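You operate a simulated robot arm through the tools that you are given. There is no shell and no other tool.

You are at the controls of a simulated robot arm. One attempt, no reset.

TASK
Wipe the dust off the grey rail, then oil that patch.
Fine: purple cloth for the dust, yellow cloth with oil from the tin; put the two cloths back. A coat counts when it lies all over at full strength: go over it till it gets no stronger. What is to be rubbed or washed off counts as gone when no trace of it is left.

The check looks at the end state, three seconds after you hand in, the way a careful person would. Anything else that was tipped, shoved, dropped, spilled or broken makes it a failure. Flat cloth is picked up by pressing the open fingertips on it (5 to 10 N) and closing them slowly along it; thin cloth reads only 2 to 8 mm in the jaws.

THE ROBOT
A 7-joint arm with a fingered hand, fixed in place. Base frame: the origin is on the floor under the middle of its stand, x ahead of it, y to its left, z up; the work surface is at about z = 0.86. Lengths are in m, angles in degrees, forces in N, time in s.
With the tool pointing down near the work surface it reaches from about 0.36 to 0.72 m from the base axis. Its first joint turns from -69.0 to 172.0 degrees. Payload 3.4 kg.
The tool frame sits at the grasp point between the pads (the TCP): z along the fingers, y along the line on which they close. The tips reach 0.025 m beyond it. The gripper opens to 0.088 m; its body begins 0.029 m behind the TCP. The gripper is a hand of 4 fingers: y runs from the thumb to the fingers, the wrist lies at [-0.013, -0.097, -0.162] in the tool frame, and closing takes about 1.5 s.
Orientation is that of the tool frame in the base frame, as a unit quaternion [w, x, y, z]. With the fingers straight down and the wrist toward the robot, the tool's x, y and z point along [0, 1, 0], [1, 0, 0] and [0, 0, -1] of the base frame.

THE INTERFACE
- The arm moves only by the tool apply_moves. Its argument "targets" is text: rows parted by semicolons, each of 6 numbers parted by spaces: the shift along the tool's x, y, z in mm, then the turn, a rotation vector about the tool's x, y, z in degrees. In form: tx ty tz wx wy wz; .... A call has 1 to 20 rows; each row is the pose to reach, as a shift and turn from the pose commanded when the call began, along the tool's axes at that moment. "grip" is the finger opening in mm, from 0 to 88, set as the call begins (left out, the last holds). Rows are played at 5 a second. More than 0.05 m and 8.6 degrees between two rows, or a gripper value outside its range, and nothing of the call is played. Where a pose cannot be reached the arm comes as near as it can. A force on the tool above 40 N (or 10 N above the force at the start of the call, whichever is more), or a blocked arm, ends the call early, and 0.2 s more pass. Each finger travels about 0.108 m/s and halts on what it meets, pressing with about 33 N; the grip force reading is that of the motor and also rises with nothing between the fingers. The clock runs only during rows and for 0.2 s after the last one: add rows that repeat a pose to give the fingers time. It gives the time, the measured TCP pose, the force on the tool (base axes), the opening and the grip force at its end, in the units of the frame above (readings bear some noise), with the torque about the TCP (base axes, N m) and any sound that the robot's microphone picked up.
- Cameras (640 x 400 px; columns grow to the right, rows downward): "scene" is fixed at [0.408, 0.5003, 1.6088]; the picture's right is [-0.99, 0.16, 0.00], its down [0.09, 0.58, -0.81] and it looks along [-0.13, -0.80, -0.59] (base axes); focal length 330 px, centre (320, 200). "wrist" rides on the gripper at [0.064, -0.083, -0.098] in the tool frame; the picture's right is [-0.62, 0.37, -0.69], its down [-0.71, -0.63, 0.30] and it looks along [-0.32, 0.68, 0.65] (tool axes); focal length 265 px, centre (320, 200). There is no depth. A picture from a camera that has moved, and an enlarged one, comes with that camera's place and axes in the base frame and with its lens. The place of the scene camera against the robot may be out by one fixed shift of up to 0.012 m in any direction.
- camera(camera): a new picture of that camera. The clock stands still meanwhile.
- slide_trunk(by): slides the trunk up (or, below 0, down) by that many m; the arm rides with it, the base frame stays. It gives what a move gives, with no picture.
- set_fingers(index, middle, ring, thumb_bend, thumb_turn): sets how far each is bent, from 0 (flat) to 1 (curled in); at 0.3 the hand is open as for a grip, at 0.7 the pads meet at the TCP. One left out holds its place. A second passes; each finger stops where it meets its share of the squeeze, and holds until it gets a number again. A gripper value or a shape takes the hand back. It gives what a move gives, with no picture; readings hold the bend of each and the force on the fingers (four entries, about 0 where the hand has none), thumb and palm. thumb_turn goes from beside the hand (0) to across from the fingers (1), as for a grip.
- preshape(shape): the hand has 4 fingers and takes this shape, open, in about a second: jaw (thumb against the fingers, like two jaws); tri (thumb and two fingers); tip (a fingertip pinch); poke (one finger out to press); point (the index stretched); flat (the hand flat); cup (the hand cupped); fist (a fist). The gripper value then closes the fingers along that shape, each until it touches; the sizes above hold for jaw. It gives what a move gives, with no picture.
- zoom(camera, box): a new picture of the part [left, top, right, bottom] of that camera's present view, enlarged. The clock stands still meanwhile.
- close_job(): hands the job in; it is judged then, once.

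Nothing tells you positions but the pictures and the camera data. Unless the task says otherwise, let go and move clear before handing in.

The tools are called after "Call:" as name(argument=value, ...) on one line, values as JSON. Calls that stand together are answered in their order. apply_moves: Moves the arm, as the interface text tells. Its arguments: {"type":"object","properties":{"targets":{"type":"string"},"grip":{"type":"number"}},"required":["targets"]} The other tools are called the same way: slide_trunk (by) moves the trunk up or down; preshape (shape) gives the hand a shape; set_fingers (index, middle, ring, thumb_bend, thumb_turn) moves the fingers one by one; camera (camera) takes a picture; zoom (camera, box) takes an enlarged picture of a part of a camera's view; close_job () hands the job in.

At the start:

```text
time_s: 0.0
eef_pos: [0.3898, -0.3873, 1.1042]
orientation: [0.0, 0.707, 0.707, 0.0]
wrist_force: [0.7, 0.5, 0.4]
moment: [0.02, -0.04, 0.01]
gripper_width: 0.0878
grasp_force: 0.0
shape: jaw
bend: [0.3, 0.3, 0.3, 0.3, 0.98]
finger forces: [0.0, 0.0, 0.1, 0.0, 0.1, 0.1]
trunk travel left (down, up): [-0.675, 0.165]
```

scene: 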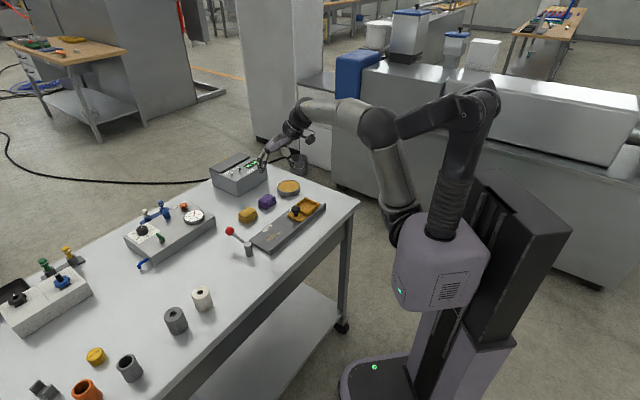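
wrist: 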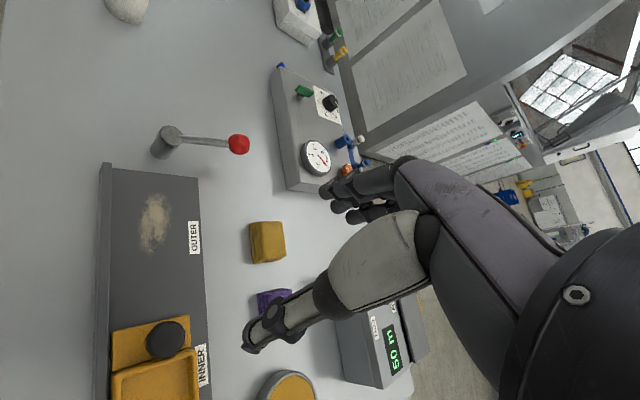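

I see a table with a grey rail (labelled OUTER/INNER) carrying a yellow slider/carriage, a dusty patch near OUTER, a purple and a yellow cloth, and a round tin. I'll zoom in to pin down positions first.

Call:
zoom(camera="scene", box=[200, 150, 360, 260])

Call:
zoom(camera="wrist", box=[80, 120, 420, 400])

```text
3.64 times, centred on (280, 205) of scene
camera zoom: at [0.408, 0.5003, 1.6088], right [-0.99, 0.16, 0.0], down [0.09, 0.58, -0.81], along [-0.13, -0.8, -0.59], focal length 1199 px, centre (466, 182)
```

zoom: 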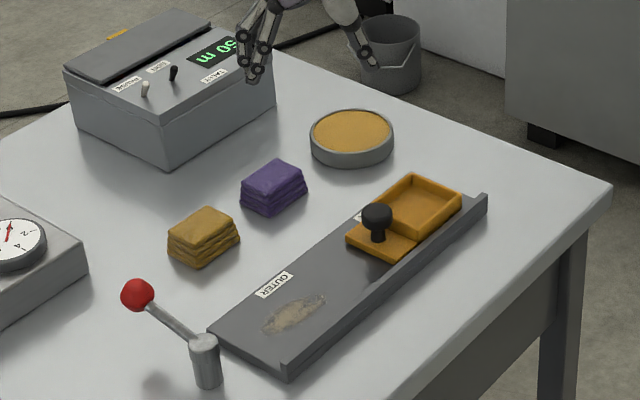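

```text
1.43 times, centred on (250, 260) of wrist
camera zoom: at [0.307, -0.3215, 1.202], right [0.37, -0.62, 0.69], down [-0.63, -0.71, -0.3], along [0.68, -0.32, -0.65], focal length 379 px, centre (420, 114)
```

zoom: 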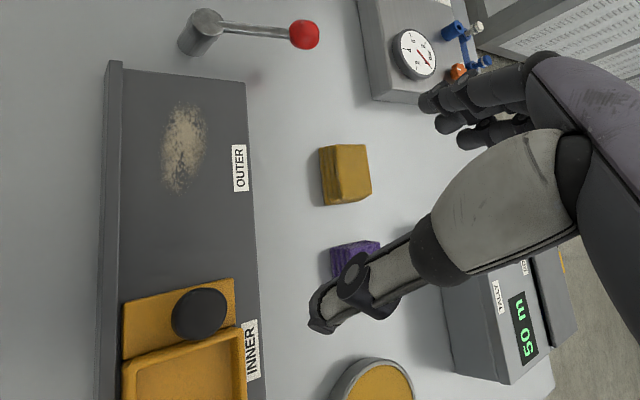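

The dust patch is near (0.43, -0.32), the purple cloth near (0.445, -0.505), the yellow near (0.515, -0.445), and the tin near (0.36, -0.585). The rail lies at about 45°, so I'll turn the hand to match and come over the purple cloth, still high, for a closer look.

Call:
apply_moves(targets="-15 7 7 0 0 7.5; -32 15 14 0 0 15; -48 22 21 0 0 22.5; -64 30 28 0 0 30; -82 38 36 0 0 37.5; -100 46 44 0 0 45; -117 55 54 0 0 45; -117 55 54 0 0 45", grip=88)

```text
time_s: 1.8
eef_pos: [0.4427, -0.5025, 1.0491]
orientation: [0.002, 0.924, 0.382, 0.001]
wrist_force: [0.1, -0.9, 0.3]
moment: [0.02, 0.01, 0.01]
gripper_width: 0.0877
grasp_force: 0.1
shape: jaw
bend: [0.3, 0.3, 0.3, 0.3, 0.98]
finger forces: [0.1, 0.0, 0.0, 0.0, 0.1, 0.0]
trunk travel left (down, up): [-0.675, 0.165]
```

Call:
camera(camera="wrist")

Call:
camera(camera="scene")

```text
taken
camera wrist: at [0.4307, -0.3978, 1.1483], right [-0.18, -0.7, 0.69], down [-0.95, -0.06, -0.3], along [0.25, -0.71, -0.65], focal length 265 px, centre (320, 200)
```

wrist: 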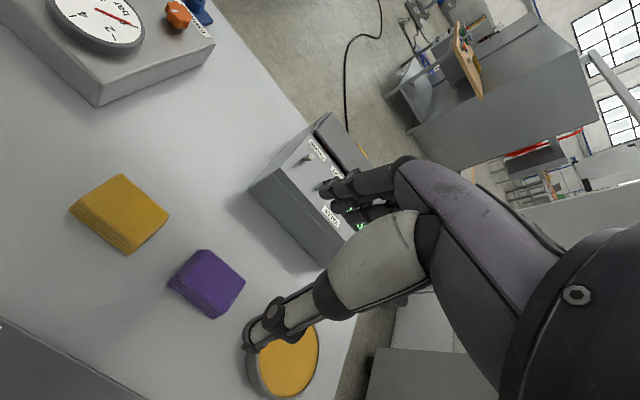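

```text
taken
```

scene: 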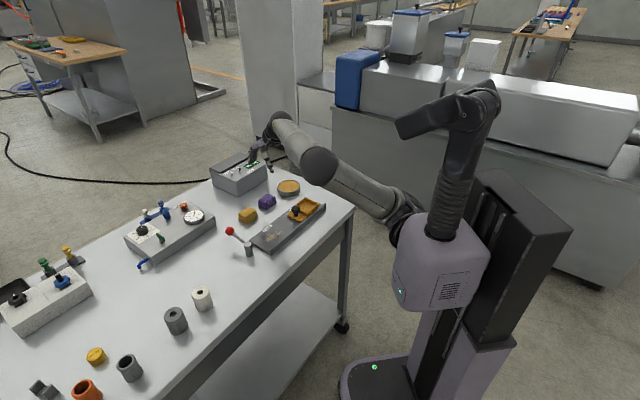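

Call:
zoom(camera="wrist", box=[50, 160, 290, 340])

Call:
zoom(camera="scene", box=[230, 170, 330, 260])

```text
2.22 times, centred on (170, 250) of wrist
camera zoom: at [0.4307, -0.3978, 1.1483], right [-0.18, -0.7, 0.69], down [-0.95, -0.06, -0.3], along [0.25, -0.71, -0.65], focal length 590 px, centre (653, 89)
```

zoom: 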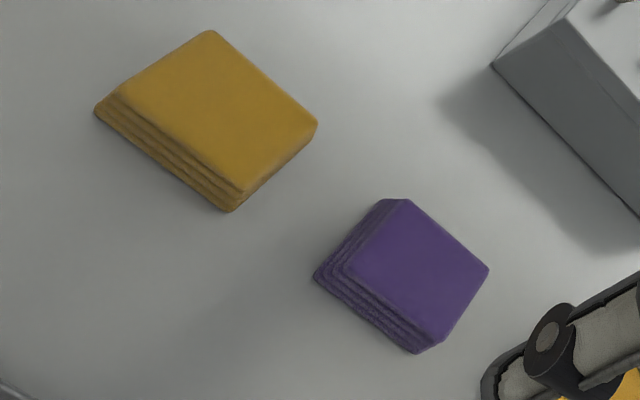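

```text
4.44 times, centred on (280, 215) of scene
camera zoom: at [0.408, 0.5003, 1.6088], right [-0.99, 0.16, 0.0], down [0.09, 0.58, -0.81], along [-0.13, -0.8, -0.59], focal length 1466 px, centre (498, 133)
```

zoom: 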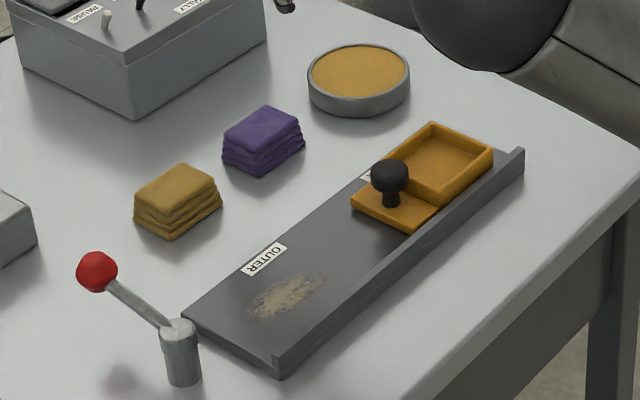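

The cloths are folded pads, about 55 x 38 x 30 mm, lying at 45° in line with the rail; the purple one is centred near (0.440, -0.512). I'll come down over it partway and look again.

Call:
apply_moves(targets="-3 1 25 0 0 0; -6 2 50 0 0 0; -9 3 75 0 0 0; -9 3 100 0 0 0; -9 3 100 0 0 0")

Call:
camera(camera="wrist")

Call:
zoom(camera="scene", box=[230, 150, 330, 240])

```text
time_s: 3.0
eef_pos: [0.4402, -0.5117, 0.9506]
orientation: [0.0, 0.924, 0.382, 0.0]
wrist_force: [0.3, -0.9, 0.0]
moment: [-0.02, 0.03, -0.01]
gripper_width: 0.0877
grasp_force: 0.0
shape: jaw
bend: [0.3, 0.3, 0.3, 0.3, 0.98]
finger forces: [0.1, 0.0, 0.0, 0.1, 0.0, 0.0]
trunk travel left (down, up): [-0.675, 0.165]
```

```text
taken
camera wrist: at [0.4276, -0.4068, 1.0476], right [-0.18, -0.7, 0.69], down [-0.95, -0.06, -0.3], along [0.25, -0.71, -0.65], focal length 265 px, centre (320, 200)
```

wrist: 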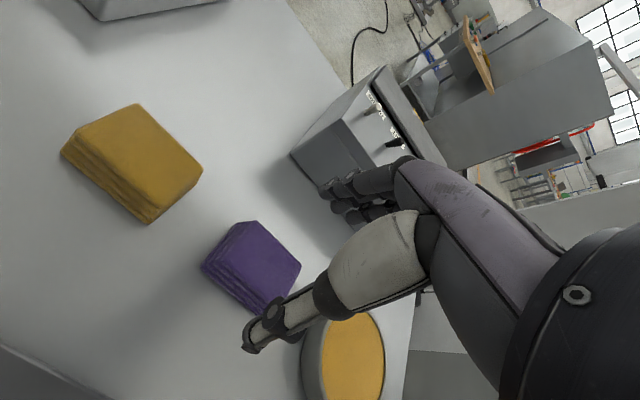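

```text
4.44 times, centred on (280, 195) of scene
camera zoom: at [0.408, 0.5003, 1.6088], right [-0.99, 0.16, 0.0], down [0.09, 0.58, -0.81], along [-0.13, -0.8, -0.59], focal length 1466 px, centre (498, 222)
```

zoom: 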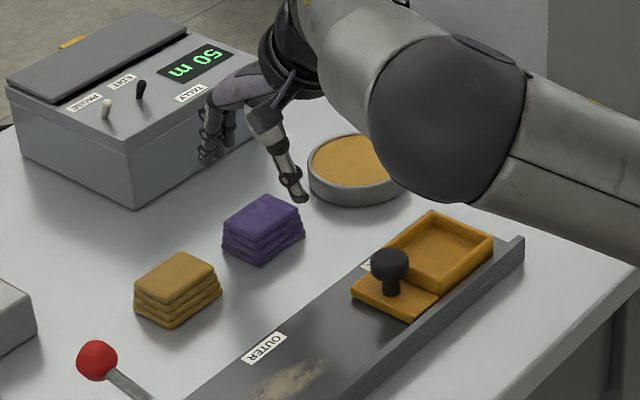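

Call:
camera(camera="scene")

Call:
zoom(camera="wrist", box=[180, 180, 360, 360])

```text
taken
```

scene: 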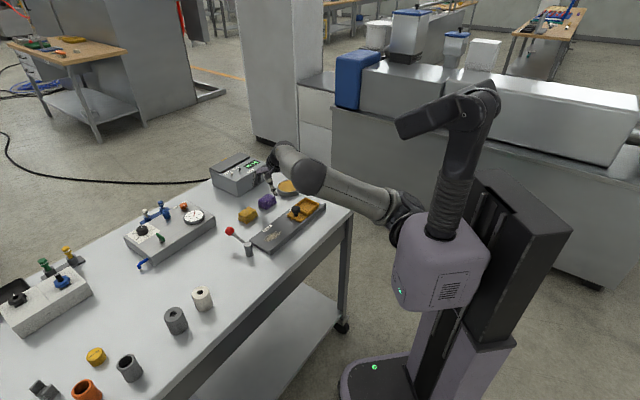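

```text
2.22 times, centred on (270, 270) of wrist
camera zoom: at [0.4276, -0.4068, 1.0476], right [-0.18, -0.7, 0.69], down [-0.95, -0.06, -0.3], along [0.25, -0.71, -0.65], focal length 590 px, centre (431, 44)
```

zoom: 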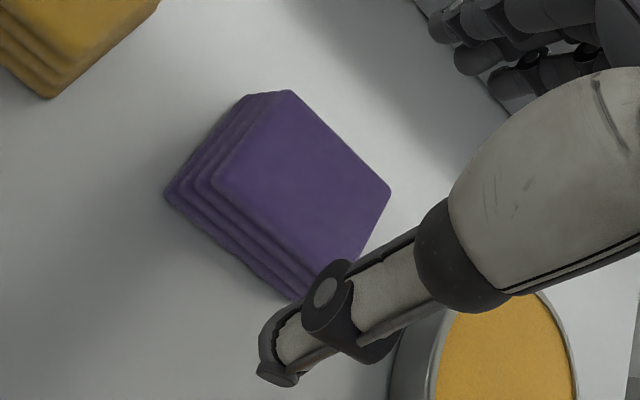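

The TCP is centred over the purple pad, whose top is at z≈0.89. I'll lower so the tips sit about 10 mm above the table, leaving cloth below the tips, and then close gently.

Call:
apply_moves(targets="0 0 15 0 0 0; 0 0 30 0 0 0; 0 0 42 0 0 0; 0 0 54 0 0 0; 0 0 54 0 0 0")

Call:
camera(camera="wrist")

Call:
zoom(camera="scene", box=[230, 150, 330, 240])

```text
time_s: 4.2
eef_pos: [0.4402, -0.5113, 0.8966]
orientation: [0.0, 0.924, 0.383, 0.0]
wrist_force: [-0.4, -0.1, 0.4]
moment: [0.0, 0.02, -0.04]
gripper_width: 0.0879
grasp_force: 0.1
shape: jaw
bend: [0.3, 0.3, 0.3, 0.3, 0.98]
finger forces: [0.1, 0.1, 0.1, 0.0, 0.1, 0.0]
trunk travel left (down, up): [-0.675, 0.165]
```

```text
taken
camera wrist: at [0.4278, -0.4069, 0.9943], right [-0.18, -0.7, 0.69], down [-0.95, -0.06, -0.3], along [0.25, -0.71, -0.65], focal length 265 px, centre (320, 200)
```

wrist: 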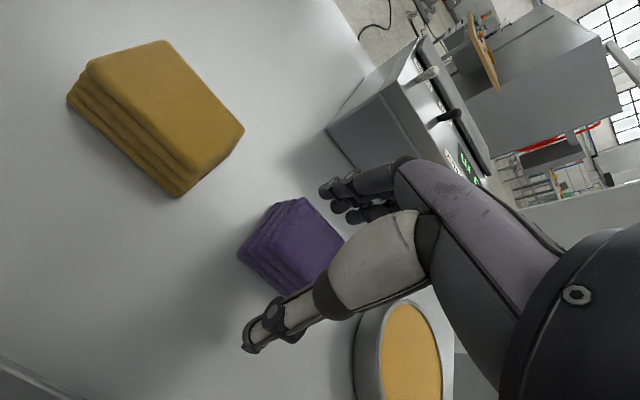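

```text
4.44 times, centred on (280, 195) of scene
camera zoom: at [0.408, 0.5003, 1.6088], right [-0.99, 0.16, 0.0], down [0.09, 0.58, -0.81], along [-0.13, -0.8, -0.59], focal length 1466 px, centre (498, 222)
```

zoom: 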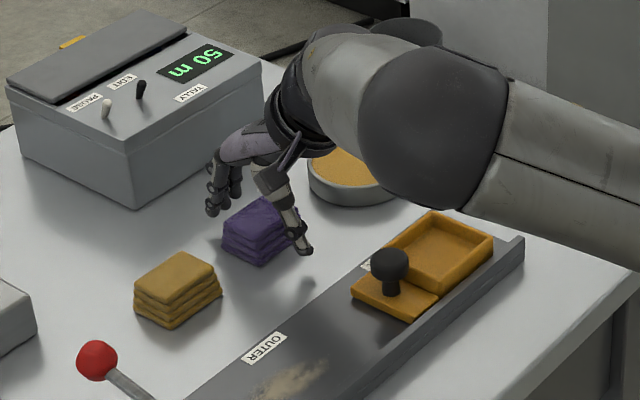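

Call:
apply_moves(targets="0 0 0 0 0 0; 0 0 0 0 0 0; 0 0 0 0 0 0; 0 0 0 0 0 0; 0 0 0 0 0 0", grip=40)

Call:
apply_moves(targets="0 0 0 0 0 0; 0 0 0 0 0 0; 0 0 0 0 0 0; 0 0 0 0 0 0; 0 0 0 0 0 0", grip=30)

Call:
camera(camera="wrist")

Call:
zoom(camera="scene", box=[240, 170, 310, 230])

```text
time_s: 5.4
eef_pos: [0.4401, -0.5123, 0.897]
orientation: [0.0, 0.924, 0.383, 0.0]
wrist_force: [0.1, -0.1, 0.2]
moment: [0.01, 0.0, 0.0]
gripper_width: 0.0386
grasp_force: 32.3
shape: jaw
bend: [0.74, 0.5, 0.48, 0.7, 0.99]
finger forces: [17.2, 9.0, 4.0, 0.0, 30.2, 0.0]
trunk travel left (down, up): [-0.675, 0.165]
```

```text
time_s: 6.6
eef_pos: [0.4409, -0.5123, 0.8974]
orientation: [0.0, 0.924, 0.383, 0.0]
wrist_force: [-0.5, -0.2, -0.6]
moment: [0.01, 0.0, 0.01]
gripper_width: 0.0387
grasp_force: 33.0
shape: jaw
bend: [0.74, 0.49, 0.47, 0.71, 0.99]
finger forces: [17.7, 9.7, 4.1, 0.1, 31.3, 0.1]
trunk travel left (down, up): [-0.675, 0.165]
```

```text
taken
camera wrist: at [0.428, -0.4069, 0.9944], right [-0.18, -0.7, 0.69], down [-0.95, -0.06, -0.3], along [0.25, -0.71, -0.65], focal length 265 px, centre (320, 200)
```

wrist: 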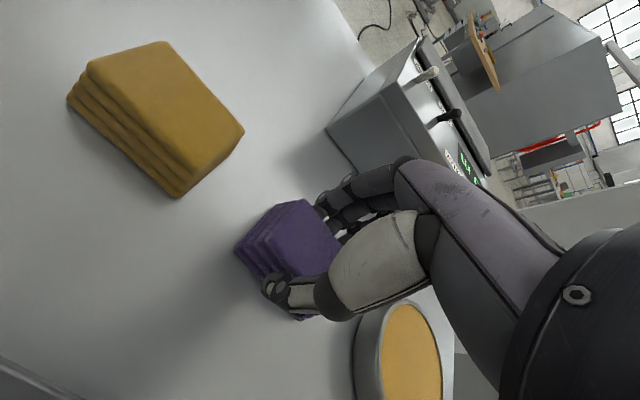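

```text
6.67 times, centred on (275, 200) of scene
camera zoom: at [0.408, 0.5003, 1.6088], right [-0.99, 0.16, 0.0], down [0.09, 0.58, -0.81], along [-0.13, -0.8, -0.59], focal length 2199 px, centre (620, 200)
```

zoom: 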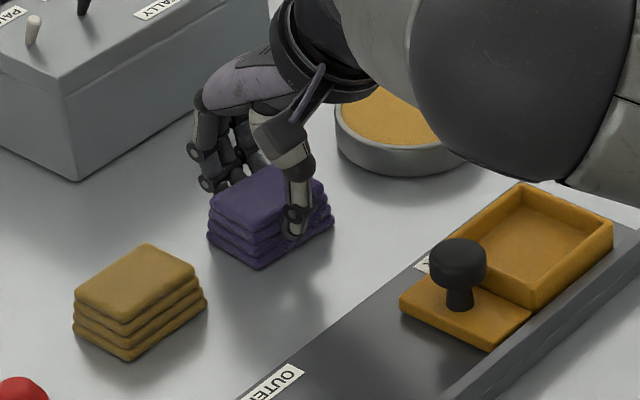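

The pad is held at 38.7 mm with 33 N. I'll lift a little and check that it comes up.

Call:
apply_moves(targets="0 0 -8 0 0 0; 0 0 -16 0 0 0; 0 0 -26 0 0 0; 0 0 -40 0 0 0; 0 0 -55 0 0 0; 0 0 -70 0 0 0; 0 0 -70 0 0 0")

Call:
camera(camera="wrist")

Call:
zoom(camera="scene", box=[230, 150, 330, 240])

```text
time_s: 8.2
eef_pos: [0.4391, -0.5123, 0.9682]
orientation: [0.0, 0.923, 0.384, 0.0]
wrist_force: [-0.1, 0.3, -0.7]
moment: [0.01, 0.01, -0.02]
gripper_width: 0.0386
grasp_force: 32.9
shape: jaw
bend: [0.74, 0.49, 0.47, 0.71, 0.98]
finger forces: [17.7, 9.5, 4.1, 0.0, 31.4, 0.0]
trunk travel left (down, up): [-0.675, 0.165]
```

```text
taken
camera wrist: at [0.4275, -0.4074, 1.0647], right [-0.18, -0.7, 0.69], down [-0.95, -0.06, -0.3], along [0.25, -0.71, -0.65], focal length 265 px, centre (320, 200)
```

wrist: 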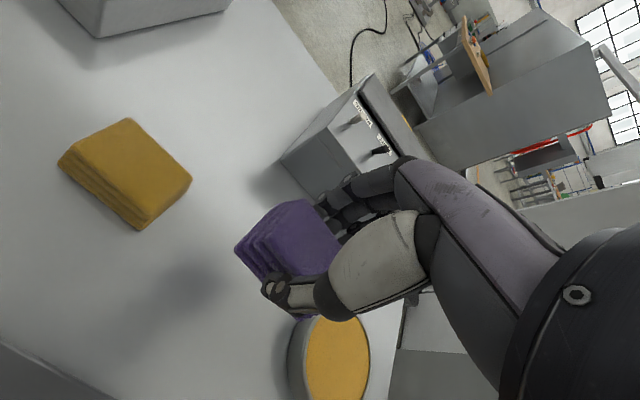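

```text
4.44 times, centred on (280, 195) of scene
camera zoom: at [0.408, 0.5003, 1.6088], right [-0.99, 0.16, 0.0], down [0.09, 0.58, -0.81], along [-0.13, -0.8, -0.59], focal length 1466 px, centre (498, 222)
```

zoom: 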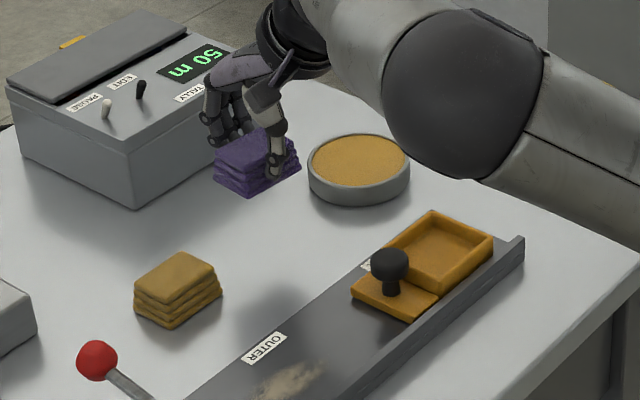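

The cloth is up and firmly held, with its bottom about 37 mm below the TCP. Next I carry it over the dust patch, going round the knob on the carriage, and check alignment from above.

Call:
apply_moves(targets="40 0 -10 0 0 0; 75 -20 -20 0 0 0; 100 -55 -20 0 0 0; 115 -95 -20 0 0 0; 127 -135 -20 0 0 0; 127 -145 -20 0 0 0; 127 -145 -20 0 0 0")

Call:
camera(camera="wrist")

Call:
camera(camera="scene")

Call:
zoom(camera="scene", box=[220, 180, 330, 260])

```text
time_s: 9.8
eef_pos: [0.4271, -0.3222, 0.9834]
orientation: [-0.006, 0.926, 0.377, 0.003]
wrist_force: [0.3, 0.7, -0.7]
moment: [0.01, 0.0, -0.04]
gripper_width: 0.0385
grasp_force: 32.9
shape: jaw
bend: [0.74, 0.5, 0.48, 0.71, 0.98]
finger forces: [17.9, 9.4, 4.1, 0.0, 31.2, 0.0]
trunk travel left (down, up): [-0.675, 0.165]
```

```text
taken
camera wrist: at [0.4159, -0.2186, 1.0829], right [-0.19, -0.71, 0.68], down [-0.95, -0.04, -0.31], along [0.25, -0.7, -0.67], focal length 265 px, centre (320, 200)
```

wrist: 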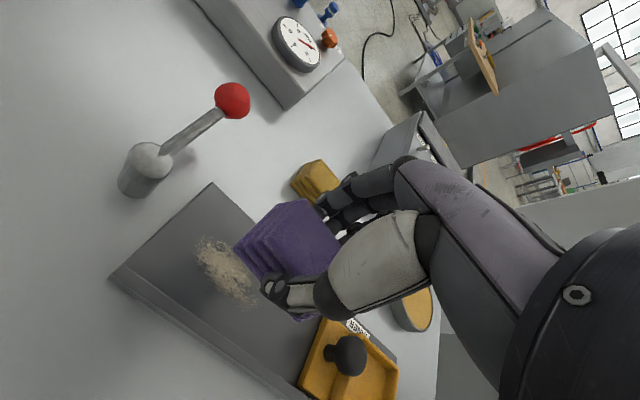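

```text
taken
```

scene: 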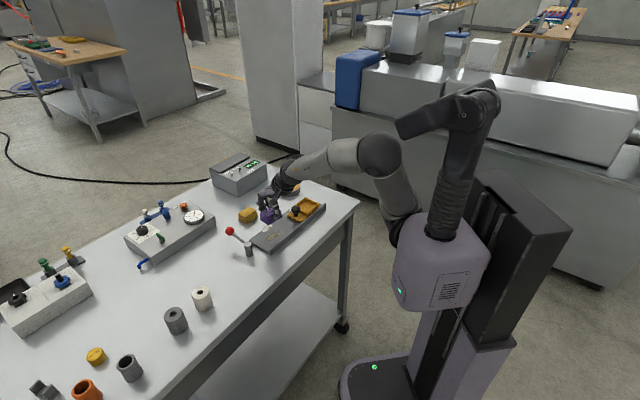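

```text
5.00 times, centred on (275, 220) of scene
camera zoom: at [0.408, 0.5003, 1.6088], right [-0.99, 0.16, 0.0], down [0.09, 0.58, -0.81], along [-0.13, -0.8, -0.59], focal length 1649 px, centre (545, 100)
```

zoom: 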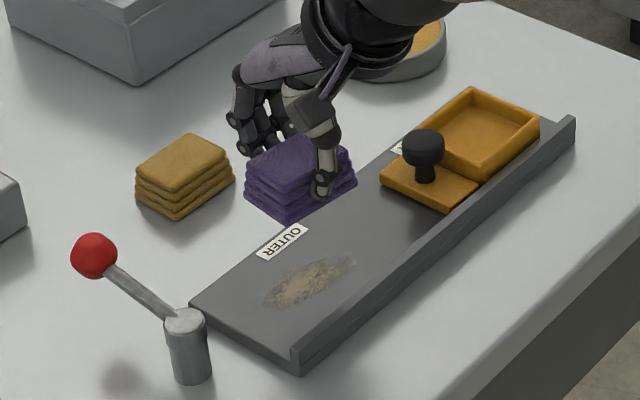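

Call:
zoom(camera="wrist", box=[90, 160, 330, 340])

Call:
zoom(camera="scene", box=[245, 210, 315, 255])

```text
2.22 times, centred on (210, 250) of wrist
camera zoom: at [0.4159, -0.2186, 1.0829], right [-0.19, -0.71, 0.68], down [-0.95, -0.04, -0.31], along [0.25, -0.7, -0.67], focal length 590 px, centre (564, 89)
```

zoom: 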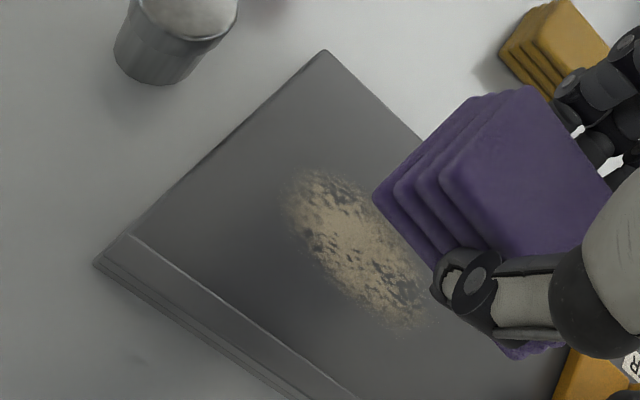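

```text
8.89 times, centred on (280, 232) of scene
camera zoom: at [0.408, 0.5003, 1.6088], right [-0.99, 0.16, 0.0], down [0.09, 0.58, -0.81], along [-0.13, -0.8, -0.59], focal length 2932 px, centre (676, -89)
```

zoom: 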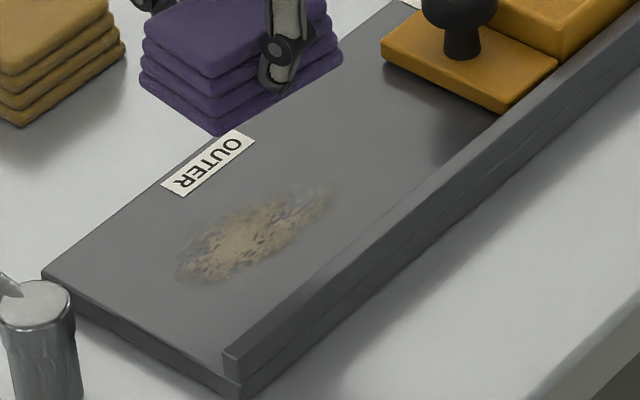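

The patch runs along the rail at p≈0.51–0.55 across it and q≈0.04–0.115 along it, the plate top is at about z=0.87, and the lip rises to about 0.88 on the robot side. I'll lower the purple cloth to just above the plate, then feel for contact.

Call:
apply_moves(targets="0 0 20 0 0 0; 0 0 40 0 0 0; 0 0 55 0 0 0; 0 0 66 0 0 0; 0 0 72 0 0 0; 0 0 72 0 0 0; 0 0 72 0 0 0")

Call:
zoom(camera="scene", box=[240, 190, 320, 255])

Call:
camera(camera="wrist")

```text
time_s: 11.4
eef_pos: [0.4279, -0.3191, 0.9143]
orientation: [0.0, 0.924, 0.383, 0.0]
wrist_force: [0.2, -0.8, 0.4]
moment: [0.02, -0.04, 0.02]
gripper_width: 0.0383
grasp_force: 33.4
shape: jaw
bend: [0.74, 0.5, 0.48, 0.71, 0.98]
finger forces: [17.9, 9.3, 4.2, 0.2, 31.2, 0.0]
trunk travel left (down, up): [-0.675, 0.165]
```

```text
6.15 times, centred on (280, 222) of scene
camera zoom: at [0.408, 0.5003, 1.6088], right [-0.99, 0.16, 0.0], down [0.09, 0.58, -0.81], along [-0.13, -0.8, -0.59], focal length 2030 px, centre (566, 62)
```

zoom: 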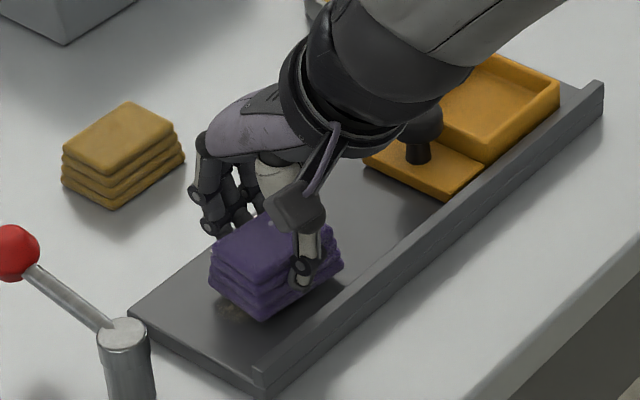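

```text
taken
camera wrist: at [0.4152, -0.2151, 1.0119], right [-0.18, -0.7, 0.69], down [-0.95, -0.06, -0.3], along [0.25, -0.71, -0.65], focal length 265 px, centre (320, 200)
```

wrist: 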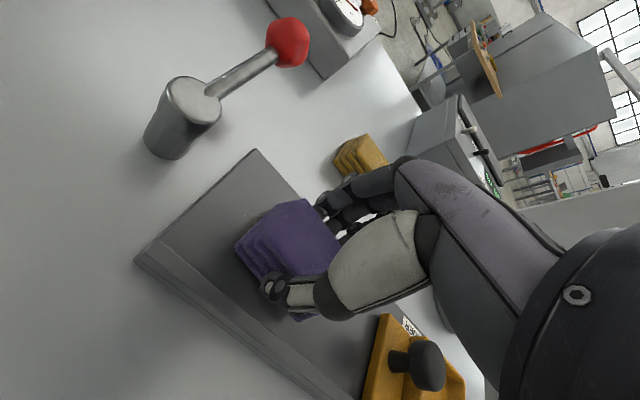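

Call:
apply_moves(targets="0 0 2 0 0 0; 0 0 4 0 0 0; 0 0 6 0 0 0; 0 0 7 0 0 0; 0 0 8 0 0 0; 0 0 8 0 0 0")

```text
time_s: 12.8
eef_pos: [0.4291, -0.32, 0.9068]
orientation: [0.0, 0.924, 0.382, 0.002]
wrist_force: [3.7, -1.8, 10.2]
moment: [-0.07, -0.05, 0.04]
gripper_width: 0.0382
grasp_force: 32.8
shape: jaw
bend: [0.74, 0.5, 0.48, 0.71, 0.98]
finger forces: [19.1, 10.5, 4.8, 0.0, 31.0, 0.1]
trunk travel left (down, up): [-0.675, 0.165]
```

Contact at about 10 N with the cloth bottom on the plate. I'll wipe along the rail in overlapping strokes.

Call:
apply_moves(targets="8 0 8 0 0 0; 16 0 8 0 0 0; 25 0 8 0 0 0; 15 0 8 0 0 0; 5 0 8 0 0 0; -5 0 8 0 0 0; -15 0 8 0 0 0; -25 0 8 0 0 0; -35 0 8 0 0 0; -25 0 8 0 0 0; -15 0 8 0 0 0; -5 0 8 0 0 0; 0 0 8 0 0 0")

Call:
zoom(camera="scene", box=[240, 190, 320, 255])

Call:
camera(camera="wrist")

```text
time_s: 13.2
eef_pos: [0.4314, -0.3185, 0.9058]
orientation: [0.009, 0.926, 0.378, 0.003]
wrist_force: [-6.6, -3.9, 22.7]
moment: [0.03, 0.28, -0.03]
gripper_width: 0.0396
grasp_force: 33.0
shape: jaw
bend: [0.74, 0.49, 0.48, 0.71, 0.99]
finger forces: [18.7, 10.6, 5.0, 0.0, 35.3, 0.0]
trunk travel left (down, up): [-0.675, 0.165]
stopped in row 2: the force on the tool passed its limit at 42 N (the readings are from after the stop); the commanded pose is now the measured one
```

```text
6.15 times, centred on (280, 222) of scene
camera zoom: at [0.408, 0.5003, 1.6088], right [-0.99, 0.16, 0.0], down [0.09, 0.58, -0.81], along [-0.13, -0.8, -0.59], focal length 2030 px, centre (566, 62)
```

zoom: 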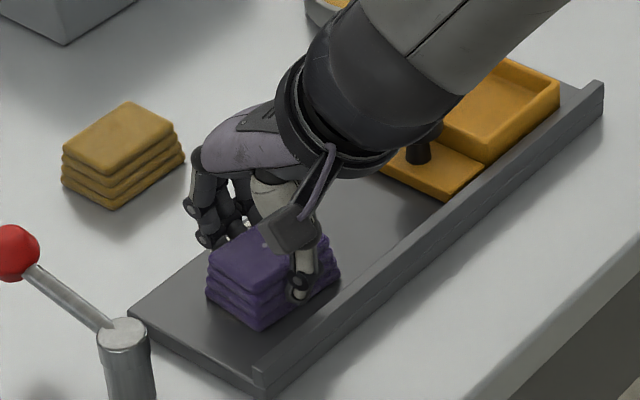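

```text
taken
camera wrist: at [0.4188, -0.2116, 1.0023], right [-0.19, -0.69, 0.7], down [-0.95, -0.06, -0.32], along [0.26, -0.72, -0.64], focal length 265 px, centre (320, 200)
```

wrist: 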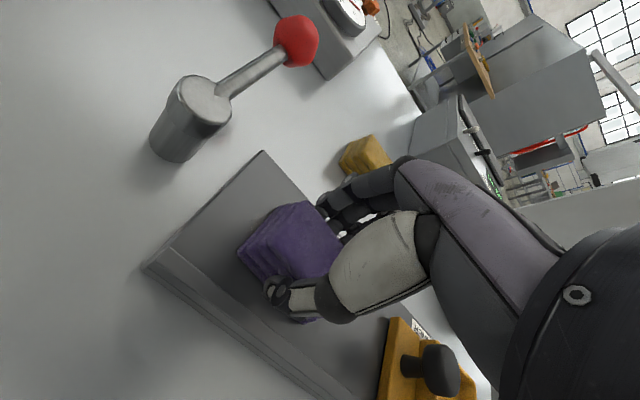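

I made an error: the rows are relative to the pose at the start of the call, so that stroke also pressed 8 mm deeper and tripped the limit. I'll ease up, straighten the slight tilt and check the force.

Call:
apply_moves(targets="0 0 -1 0.5 0 -0.3; 0 0 -2 1.1 0 -0.6; 0 0 -3 1.1 0 -0.6; 0 0 -3 1.1 0 -0.6")

Call:
camera(camera="wrist")

```text
time_s: 14.2
eef_pos: [0.4323, -0.3179, 0.9073]
orientation: [-0.002, 0.924, 0.383, -0.002]
wrist_force: [-3.5, -7.1, 16.9]
moment: [-0.21, 0.01, -0.05]
gripper_width: 0.0397
grasp_force: 32.9
shape: jaw
bend: [0.74, 0.49, 0.48, 0.71, 0.99]
finger forces: [20.4, 11.4, 4.7, 0.0, 33.2, 0.0]
trunk travel left (down, up): [-0.675, 0.165]
```

```text
taken
camera wrist: at [0.4196, -0.2132, 1.0048], right [-0.17, -0.7, 0.69], down [-0.95, -0.06, -0.3], along [0.25, -0.71, -0.66], focal length 265 px, centre (320, 200)
```

wrist: 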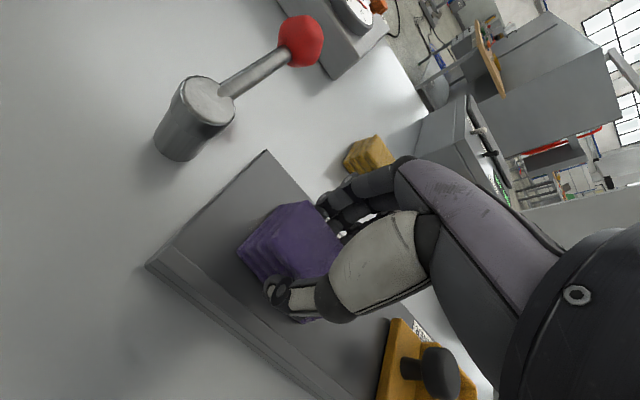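

Call:
apply_moves(targets="0 0 -1 0 0 0; 0 0 -1.5 0 0 0; 0 0 -1.5 0 0 0")

```text
time_s: 15.1
eef_pos: [0.4327, -0.3172, 0.9065]
orientation: [-0.003, 0.923, 0.385, -0.003]
wrist_force: [-2.7, -1.5, 5.6]
moment: [-0.09, 0.01, -0.05]
gripper_width: 0.0396
grasp_force: 33.0
shape: jaw
bend: [0.74, 0.49, 0.48, 0.71, 0.99]
finger forces: [19.0, 9.9, 4.1, 0.0, 32.9, 0.0]
trunk travel left (down, up): [-0.675, 0.165]
```

Call:
apply_moves(targets="-6 0 0 0 0 0; -12 0 0 0 0 0; -18 0 0 0 0 0; -24 0 0 0 0 0; -30 0 0 0 0 0; -36 0 0 0 0 0; -40 0 0 0 0 0; -40 0 0 0 0 0")

Call:
camera(camera="wrist")

Call:
zoom(camera="scene", box=[240, 190, 320, 255])

```text
time_s: 16.9
eef_pos: [0.4057, -0.3468, 0.9087]
orientation: [-0.003, 0.923, 0.384, -0.003]
wrist_force: [0.8, 0.9, 0.8]
moment: [0.0, -0.04, 0.01]
gripper_width: 0.0394
grasp_force: 32.8
shape: jaw
bend: [0.74, 0.5, 0.49, 0.71, 0.98]
finger forces: [18.7, 9.3, 4.0, 0.1, 32.1, 0.0]
trunk travel left (down, up): [-0.675, 0.165]
```

```text
taken
camera wrist: at [0.3934, -0.2415, 1.0058], right [-0.17, -0.7, 0.69], down [-0.95, -0.06, -0.3], along [0.25, -0.71, -0.66], focal length 265 px, centre (320, 200)
```

wrist: 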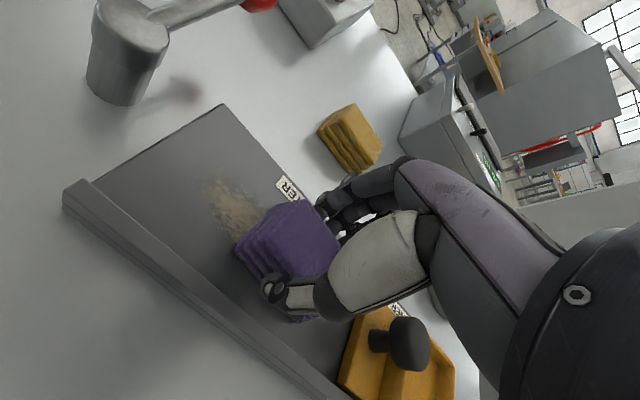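

```text
6.15 times, centred on (280, 222) of scene
camera zoom: at [0.408, 0.5003, 1.6088], right [-0.99, 0.16, 0.0], down [0.09, 0.58, -0.81], along [-0.13, -0.8, -0.59], focal length 2030 px, centre (566, 62)
```

zoom: 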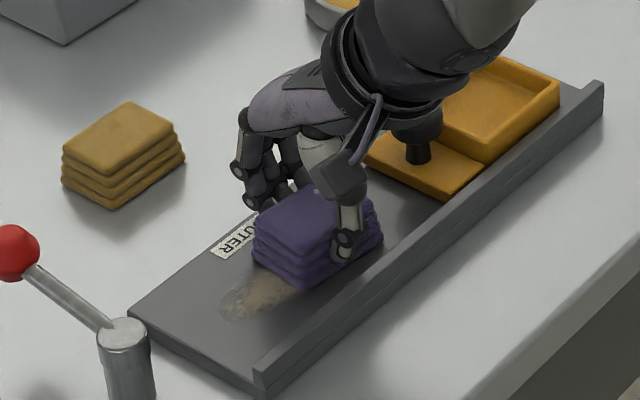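

The dust is thinning where the cloth has passed, but contact went light. I'll press about 2 mm and continue with long strokes.

Call:
apply_moves(targets="0 0 1 0 0 0; 0 0 2 0 0 0; 8 0 2 0 0 0; 16 0 2 0 0 0; 24 0 2 0 0 0; 32 0 2 0 0 0; 40 0 2 0 0 0; 48 0 2 0 0 0; 56 0 2 0 0 0; 60 0 2 0 0 0; 60 0 2 0 0 0")

Call:
zoom(camera="scene", box=[240, 190, 320, 255])

```text
time_s: 19.2
eef_pos: [0.4455, -0.3028, 0.9073]
orientation: [-0.002, 0.923, 0.384, -0.002]
wrist_force: [-4.6, -5.5, 16.8]
moment: [-0.15, 0.1, 0.02]
gripper_width: 0.0393
grasp_force: 32.7
shape: jaw
bend: [0.74, 0.5, 0.49, 0.71, 0.99]
finger forces: [18.6, 10.8, 5.3, 0.1, 33.5, 0.0]
trunk travel left (down, up): [-0.675, 0.165]
```

```text
6.15 times, centred on (280, 222) of scene
camera zoom: at [0.408, 0.5003, 1.6088], right [-0.99, 0.16, 0.0], down [0.09, 0.58, -0.81], along [-0.13, -0.8, -0.59], focal length 2030 px, centre (566, 62)
```

zoom: 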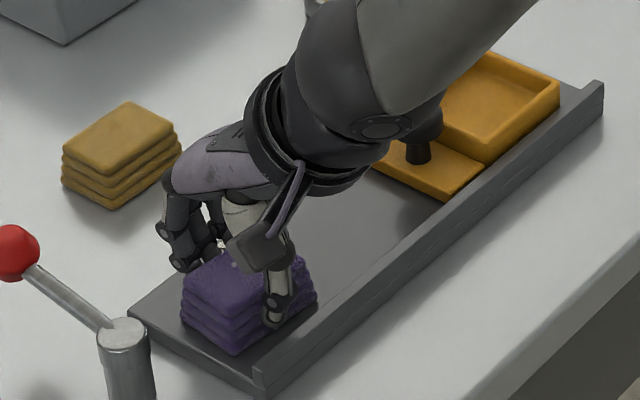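

Call:
apply_moves(targets="-10 0 0 0 0 0; -20 0 0 0 0 0; -30 0 0 0 0 0; -40 0 0 0 0 0; -50 0 0 0 0 0; -60 0 0 0 0 0; -60 -6 0 0 0 0; -50 -6 0 0 0 0; -40 -6 0 0 0 0; -30 -6 0 0 0 0; -20 -6 0 0 0 0; -10 -6 0 0 0 0; 0 -6 0 0 0 0; 0 0 0 0 0 0; 0 7 0 0 0 0; -10 7 0 0 0 0; -20 7 0 0 0 0; -30 7 0 0 0 0; -40 7 0 0 0 0; -50 7 0 0 0 0")

Call:
zoom(camera="scene", box=[240, 190, 320, 255])

Call:
camera(camera="wrist")

```text
time_s: 23.4
eef_pos: [0.4179, -0.3425, 0.906]
orientation: [-0.002, 0.923, 0.385, -0.003]
wrist_force: [2.2, 2.5, 9.0]
moment: [0.05, -0.08, -0.04]
gripper_width: 0.0388
grasp_force: 33.0
shape: jaw
bend: [0.74, 0.51, 0.54, 0.72, 0.94]
finger forces: [19.8, 8.4, 4.2, 0.0, 32.8, 0.0]
trunk travel left (down, up): [-0.675, 0.165]
```

```text
6.15 times, centred on (280, 222) of scene
camera zoom: at [0.408, 0.5003, 1.6088], right [-0.99, 0.16, 0.0], down [0.09, 0.58, -0.81], along [-0.13, -0.8, -0.59], focal length 2030 px, centre (566, 62)
```

zoom: 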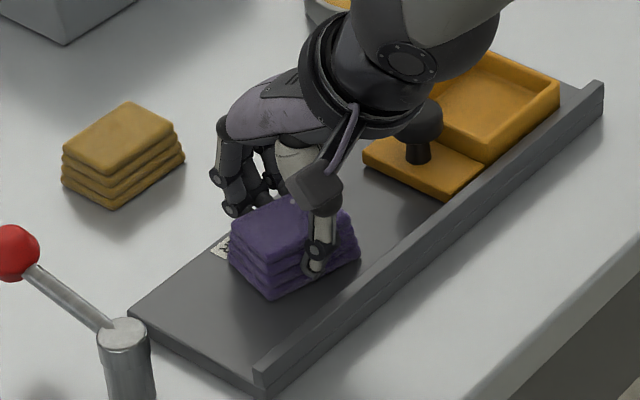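

```text
taken
camera wrist: at [0.4048, -0.2382, 1.0041], right [-0.17, -0.7, 0.69], down [-0.95, -0.06, -0.3], along [0.25, -0.71, -0.66], focal length 265 px, centre (320, 200)
```

wrist: 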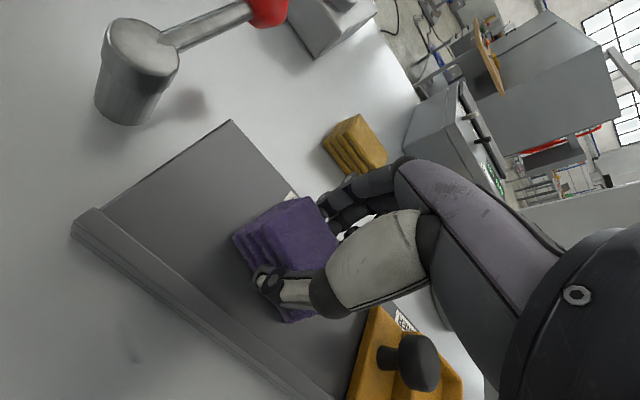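

The patch looks clean so far. I'll lift and shift away to inspect the rail closely.

Call:
apply_moves(targets="0 0 -15 0 0 0; 0 0 -35 0 0 0; 0 15 -55 0 0 0; 0 40 -75 0 0 0; 0 65 -85 0 0 0; 0 80 -85 0 0 0; 0 80 -85 0 0 0")

Call:
zoom(camera="scene", box=[245, 205, 325, 260])

Call:
camera(camera="wrist")

```text
time_s: 25.1
eef_pos: [0.4766, -0.4007, 0.9896]
orientation: [-0.004, 0.923, 0.384, -0.003]
wrist_force: [-0.2, -0.6, -0.1]
moment: [-0.01, 0.04, 0.03]
gripper_width: 0.0389
grasp_force: 33.1
shape: jaw
bend: [0.74, 0.51, 0.54, 0.72, 0.95]
finger forces: [19.6, 8.5, 4.2, 0.1, 32.2, 0.0]
trunk travel left (down, up): [-0.675, 0.165]
```

```text
7.27 times, centred on (285, 232) of scene
camera zoom: at [0.408, 0.5003, 1.6088], right [-0.99, 0.16, 0.0], down [0.09, 0.58, -0.81], along [-0.13, -0.8, -0.59], focal length 2398 px, centre (574, -36)
```

zoom: 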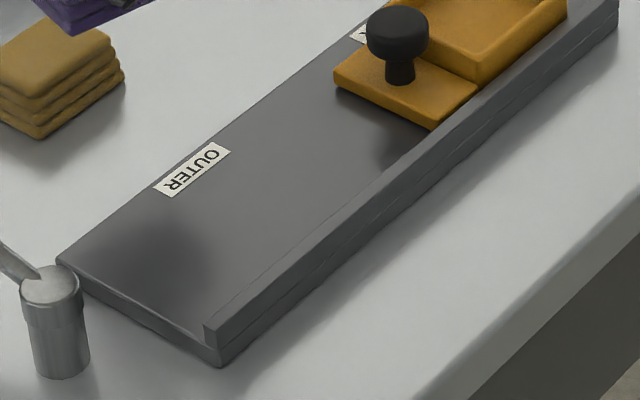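

```text
taken
camera wrist: at [0.4639, -0.2965, 1.0871], right [-0.17, -0.7, 0.69], down [-0.95, -0.06, -0.3], along [0.25, -0.71, -0.66], focal length 265 px, centre (320, 200)
```

wrist: 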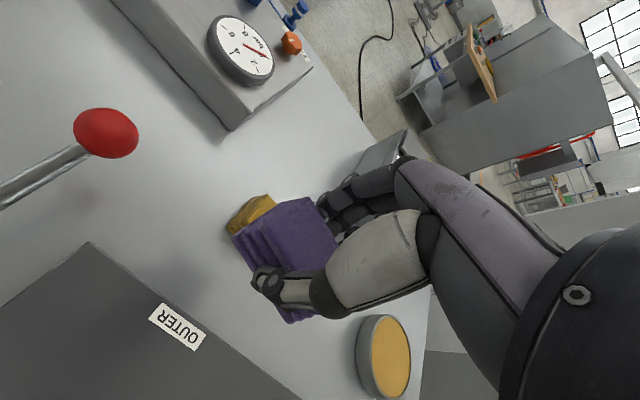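

Call:
zoom(camera="scene", box=[255, 218, 295, 250])

Call:
apply_moves(targets="5 -25 -10 0 0 0; 10 -60 -20 0 0 0; 15 -95 -30 0 0 0; 15 -125 -40 0 0 0; 15 -140 -50 0 0 0; 15 -140 -50 0 0 0")

Call:
camera(camera="wrist")

```text
12.50 times, centred on (275, 234) of scene
camera zoom: at [0.408, 0.5003, 1.6088], right [-0.99, 0.16, 0.0], down [0.09, 0.58, -0.81], along [-0.13, -0.8, -0.59], focal length 4122 px, centre (882, -225)
```

zoom: 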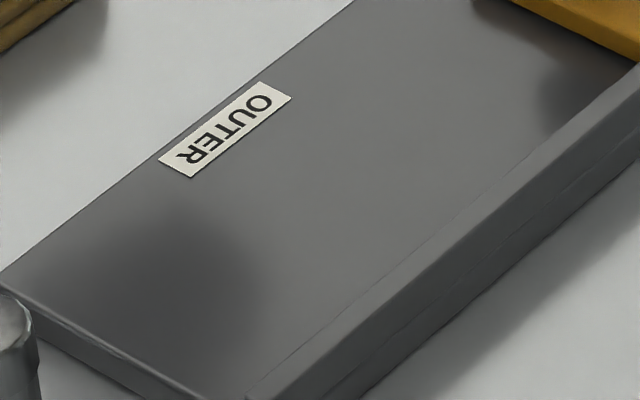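

```text
time_s: 26.4
eef_pos: [0.407, -0.31, 1.0255]
orientation: [-0.006, 0.923, 0.384, -0.002]
wrist_force: [-1.1, 0.5, -0.4]
moment: [-0.01, -0.01, 0.0]
gripper_width: 0.0388
grasp_force: 32.9
shape: jaw
bend: [0.74, 0.51, 0.54, 0.72, 0.95]
finger forces: [19.6, 8.3, 4.1, 0.0, 32.0, 0.0]
out of reach, approached as far as the arm can: row 4, 5, 6
trunk travel left (down, up): [-0.675, 0.165]
```

```text
taken
camera wrist: at [0.395, -0.2065, 1.1239], right [-0.17, -0.71, 0.69], down [-0.95, -0.06, -0.3], along [0.25, -0.7, -0.66], focal length 265 px, centre (320, 200)
```

wrist: 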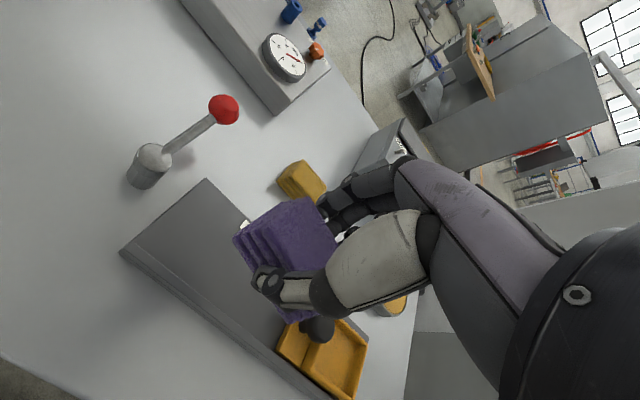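

Call:
zoom(camera="wrist", box=[120, 170, 300, 320])

Call:
zoom(camera="scene", box=[250, 210, 310, 255])

```text
2.67 times, centred on (210, 245) of wrist
camera zoom: at [0.395, -0.2065, 1.1239], right [-0.17, -0.71, 0.69], down [-0.95, -0.06, -0.3], along [0.25, -0.7, -0.66], focal length 708 px, centre (613, 80)
```

zoom: 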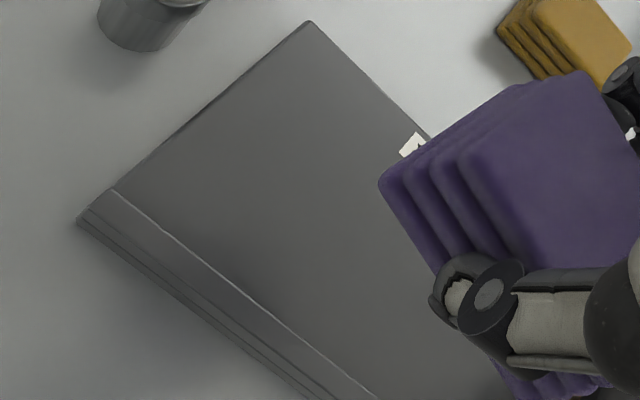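

```text
8.89 times, centred on (280, 232) of scene
camera zoom: at [0.408, 0.5003, 1.6088], right [-0.99, 0.16, 0.0], down [0.09, 0.58, -0.81], along [-0.13, -0.8, -0.59], focal length 2932 px, centre (676, -89)
```

zoom: 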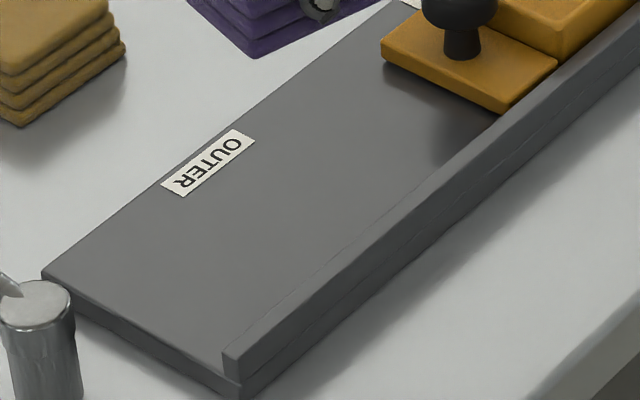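

The rail looks clean in both views. For certainty I'll do one more overlapping pass; first I check where the commanded pose is, since the last move ran out of reach.

Call:
apply_moves(targets="0 20 20 0 0 0; 0 20 20 0 0 0; 0 20 20 0 0 0")

```text
time_s: 27.2
eef_pos: [0.4215, -0.3234, 1.0048]
orientation: [-0.003, 0.923, 0.384, -0.003]
wrist_force: [-0.8, -0.4, -0.4]
moment: [-0.04, -0.02, 0.02]
gripper_width: 0.039
grasp_force: 33.2
shape: jaw
bend: [0.74, 0.51, 0.54, 0.72, 0.95]
finger forces: [19.5, 8.3, 4.1, 0.0, 32.1, 0.0]
trunk travel left (down, up): [-0.675, 0.165]
```

Call:
apply_moves(targets="2 -1 25 0 0 0; 5 -2 50 0 0 0; 8 -4 75 0 0 0; 8 -4 88 0 0 0; 8 -4 94 0 0 0; 8 -4 96 0 0 0; 8 -4 97 0 0 0; 8 -4 98 0 0 0")

```text
time_s: 29.1
eef_pos: [0.4239, -0.3151, 0.9066]
orientation: [-0.004, 0.923, 0.384, -0.004]
wrist_force: [1.2, -0.5, -1.2]
moment: [-0.01, -0.02, 0.02]
gripper_width: 0.0393
grasp_force: 32.5
shape: jaw
bend: [0.74, 0.51, 0.54, 0.72, 0.95]
finger forces: [19.6, 8.2, 4.0, 0.1, 31.9, 0.0]
trunk travel left (down, up): [-0.675, 0.165]
```

Call:
apply_moves(targets="0 0 1 0 0 0; 0 0 2 0 0 0; 0 0 2 0 0 0")

```text
time_s: 29.9
eef_pos: [0.4232, -0.3145, 0.9058]
orientation: [-0.002, 0.924, 0.384, -0.002]
wrist_force: [0.2, -2.1, 8.1]
moment: [-0.05, -0.02, 0.02]
gripper_width: 0.0388
grasp_force: 32.8
shape: jaw
bend: [0.74, 0.51, 0.54, 0.72, 0.95]
finger forces: [20.3, 9.0, 4.5, 0.1, 31.5, 0.0]
trunk travel left (down, up): [-0.675, 0.165]
```

Call:
apply_moves(targets="11 0 0 0 0 0; 23 0 0 0 0 0; 11 0 0 0 0 0; 0 0 0 0 0 0; -12 0 0 0 0 0; -24 0 0 0 0 0; -35 0 0 0 0 0; -35 8 0 0 0 0; -24 8 0 0 0 0; -12 8 0 0 0 0; 0 8 0 0 0 0; 12 8 0 0 0 0; 23 8 0 0 0 0; 23 18 0 0 0 0; 12 18 0 0 0 0; 0 18 0 0 0 0; -12 18 0 0 0 0; -24 18 0 0 0 0; -35 18 0 0 0 0; -35 18 -4 0 0 0")

Call:
camera(camera="wrist")

```text
time_s: 34.0
eef_pos: [0.4105, -0.3535, 0.9074]
orientation: [-0.004, 0.923, 0.384, -0.004]
wrist_force: [-0.3, -0.2, -0.6]
moment: [0.02, 0.01, -0.01]
gripper_width: 0.0389
grasp_force: 33.2
shape: jaw
bend: [0.74, 0.51, 0.54, 0.72, 0.94]
finger forces: [19.7, 8.4, 4.0, 0.0, 32.1, 0.0]
trunk travel left (down, up): [-0.675, 0.165]
```

```text
taken
camera wrist: at [0.3985, -0.248, 1.0061], right [-0.17, -0.7, 0.69], down [-0.95, -0.06, -0.29], along [0.25, -0.71, -0.66], focal length 265 px, centre (320, 200)
```

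wrist: 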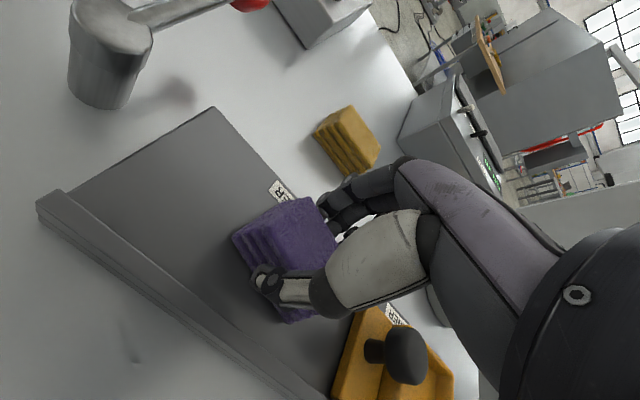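

Call:
apply_moves(targets="0 0 -30 0 0 0; 0 0 -65 0 0 0; 0 40 -72 0 0 0; 0 85 -72 0 0 0; -30 118 -72 0 0 0; -65 133 -72 0 0 0; -91 133 -72 0 0 0; -91 133 -72 0 0 0; -91 133 -72 0 0 0")

Call:
camera(camera="wrist")

Call:
zoom(camera="scene", box=[230, 150, 330, 240])

```text
time_s: 36.0
eef_pos: [0.4415, -0.5114, 0.9796]
orientation: [-0.004, 0.923, 0.385, -0.003]
wrist_force: [-0.3, -0.3, -1.0]
moment: [-0.01, -0.01, 0.0]
gripper_width: 0.0387
grasp_force: 33.0
shape: jaw
bend: [0.74, 0.51, 0.54, 0.72, 0.94]
finger forces: [19.8, 8.4, 4.0, 0.0, 32.0, 0.0]
trunk travel left (down, up): [-0.675, 0.165]
```

```text
taken
camera wrist: at [0.4289, -0.4057, 1.0783], right [-0.17, -0.7, 0.69], down [-0.95, -0.06, -0.3], along [0.25, -0.71, -0.66], focal length 265 px, centre (320, 200)
```

wrist: 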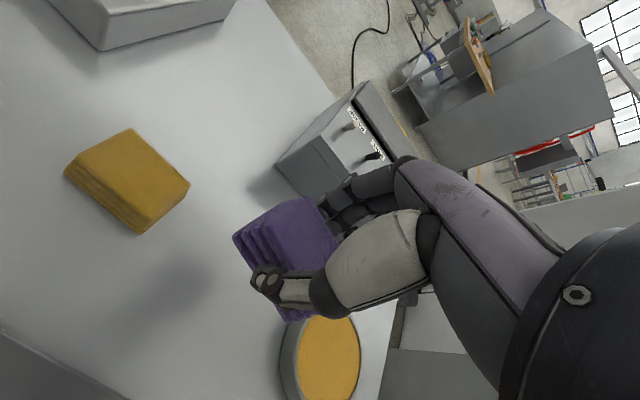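

```text
4.44 times, centred on (280, 195) of scene
camera zoom: at [0.408, 0.5003, 1.6088], right [-0.99, 0.16, 0.0], down [0.09, 0.58, -0.81], along [-0.13, -0.8, -0.59], focal length 1466 px, centre (498, 222)
```

zoom: 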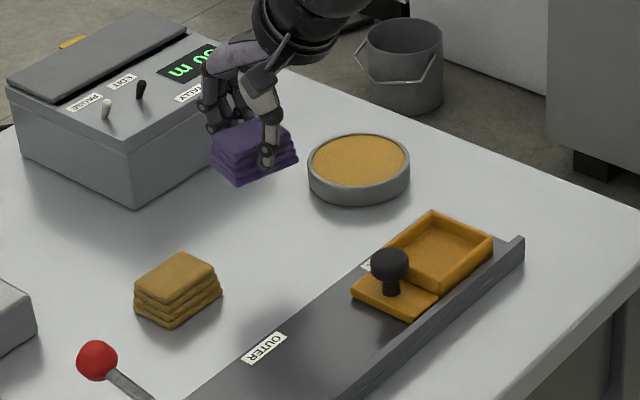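

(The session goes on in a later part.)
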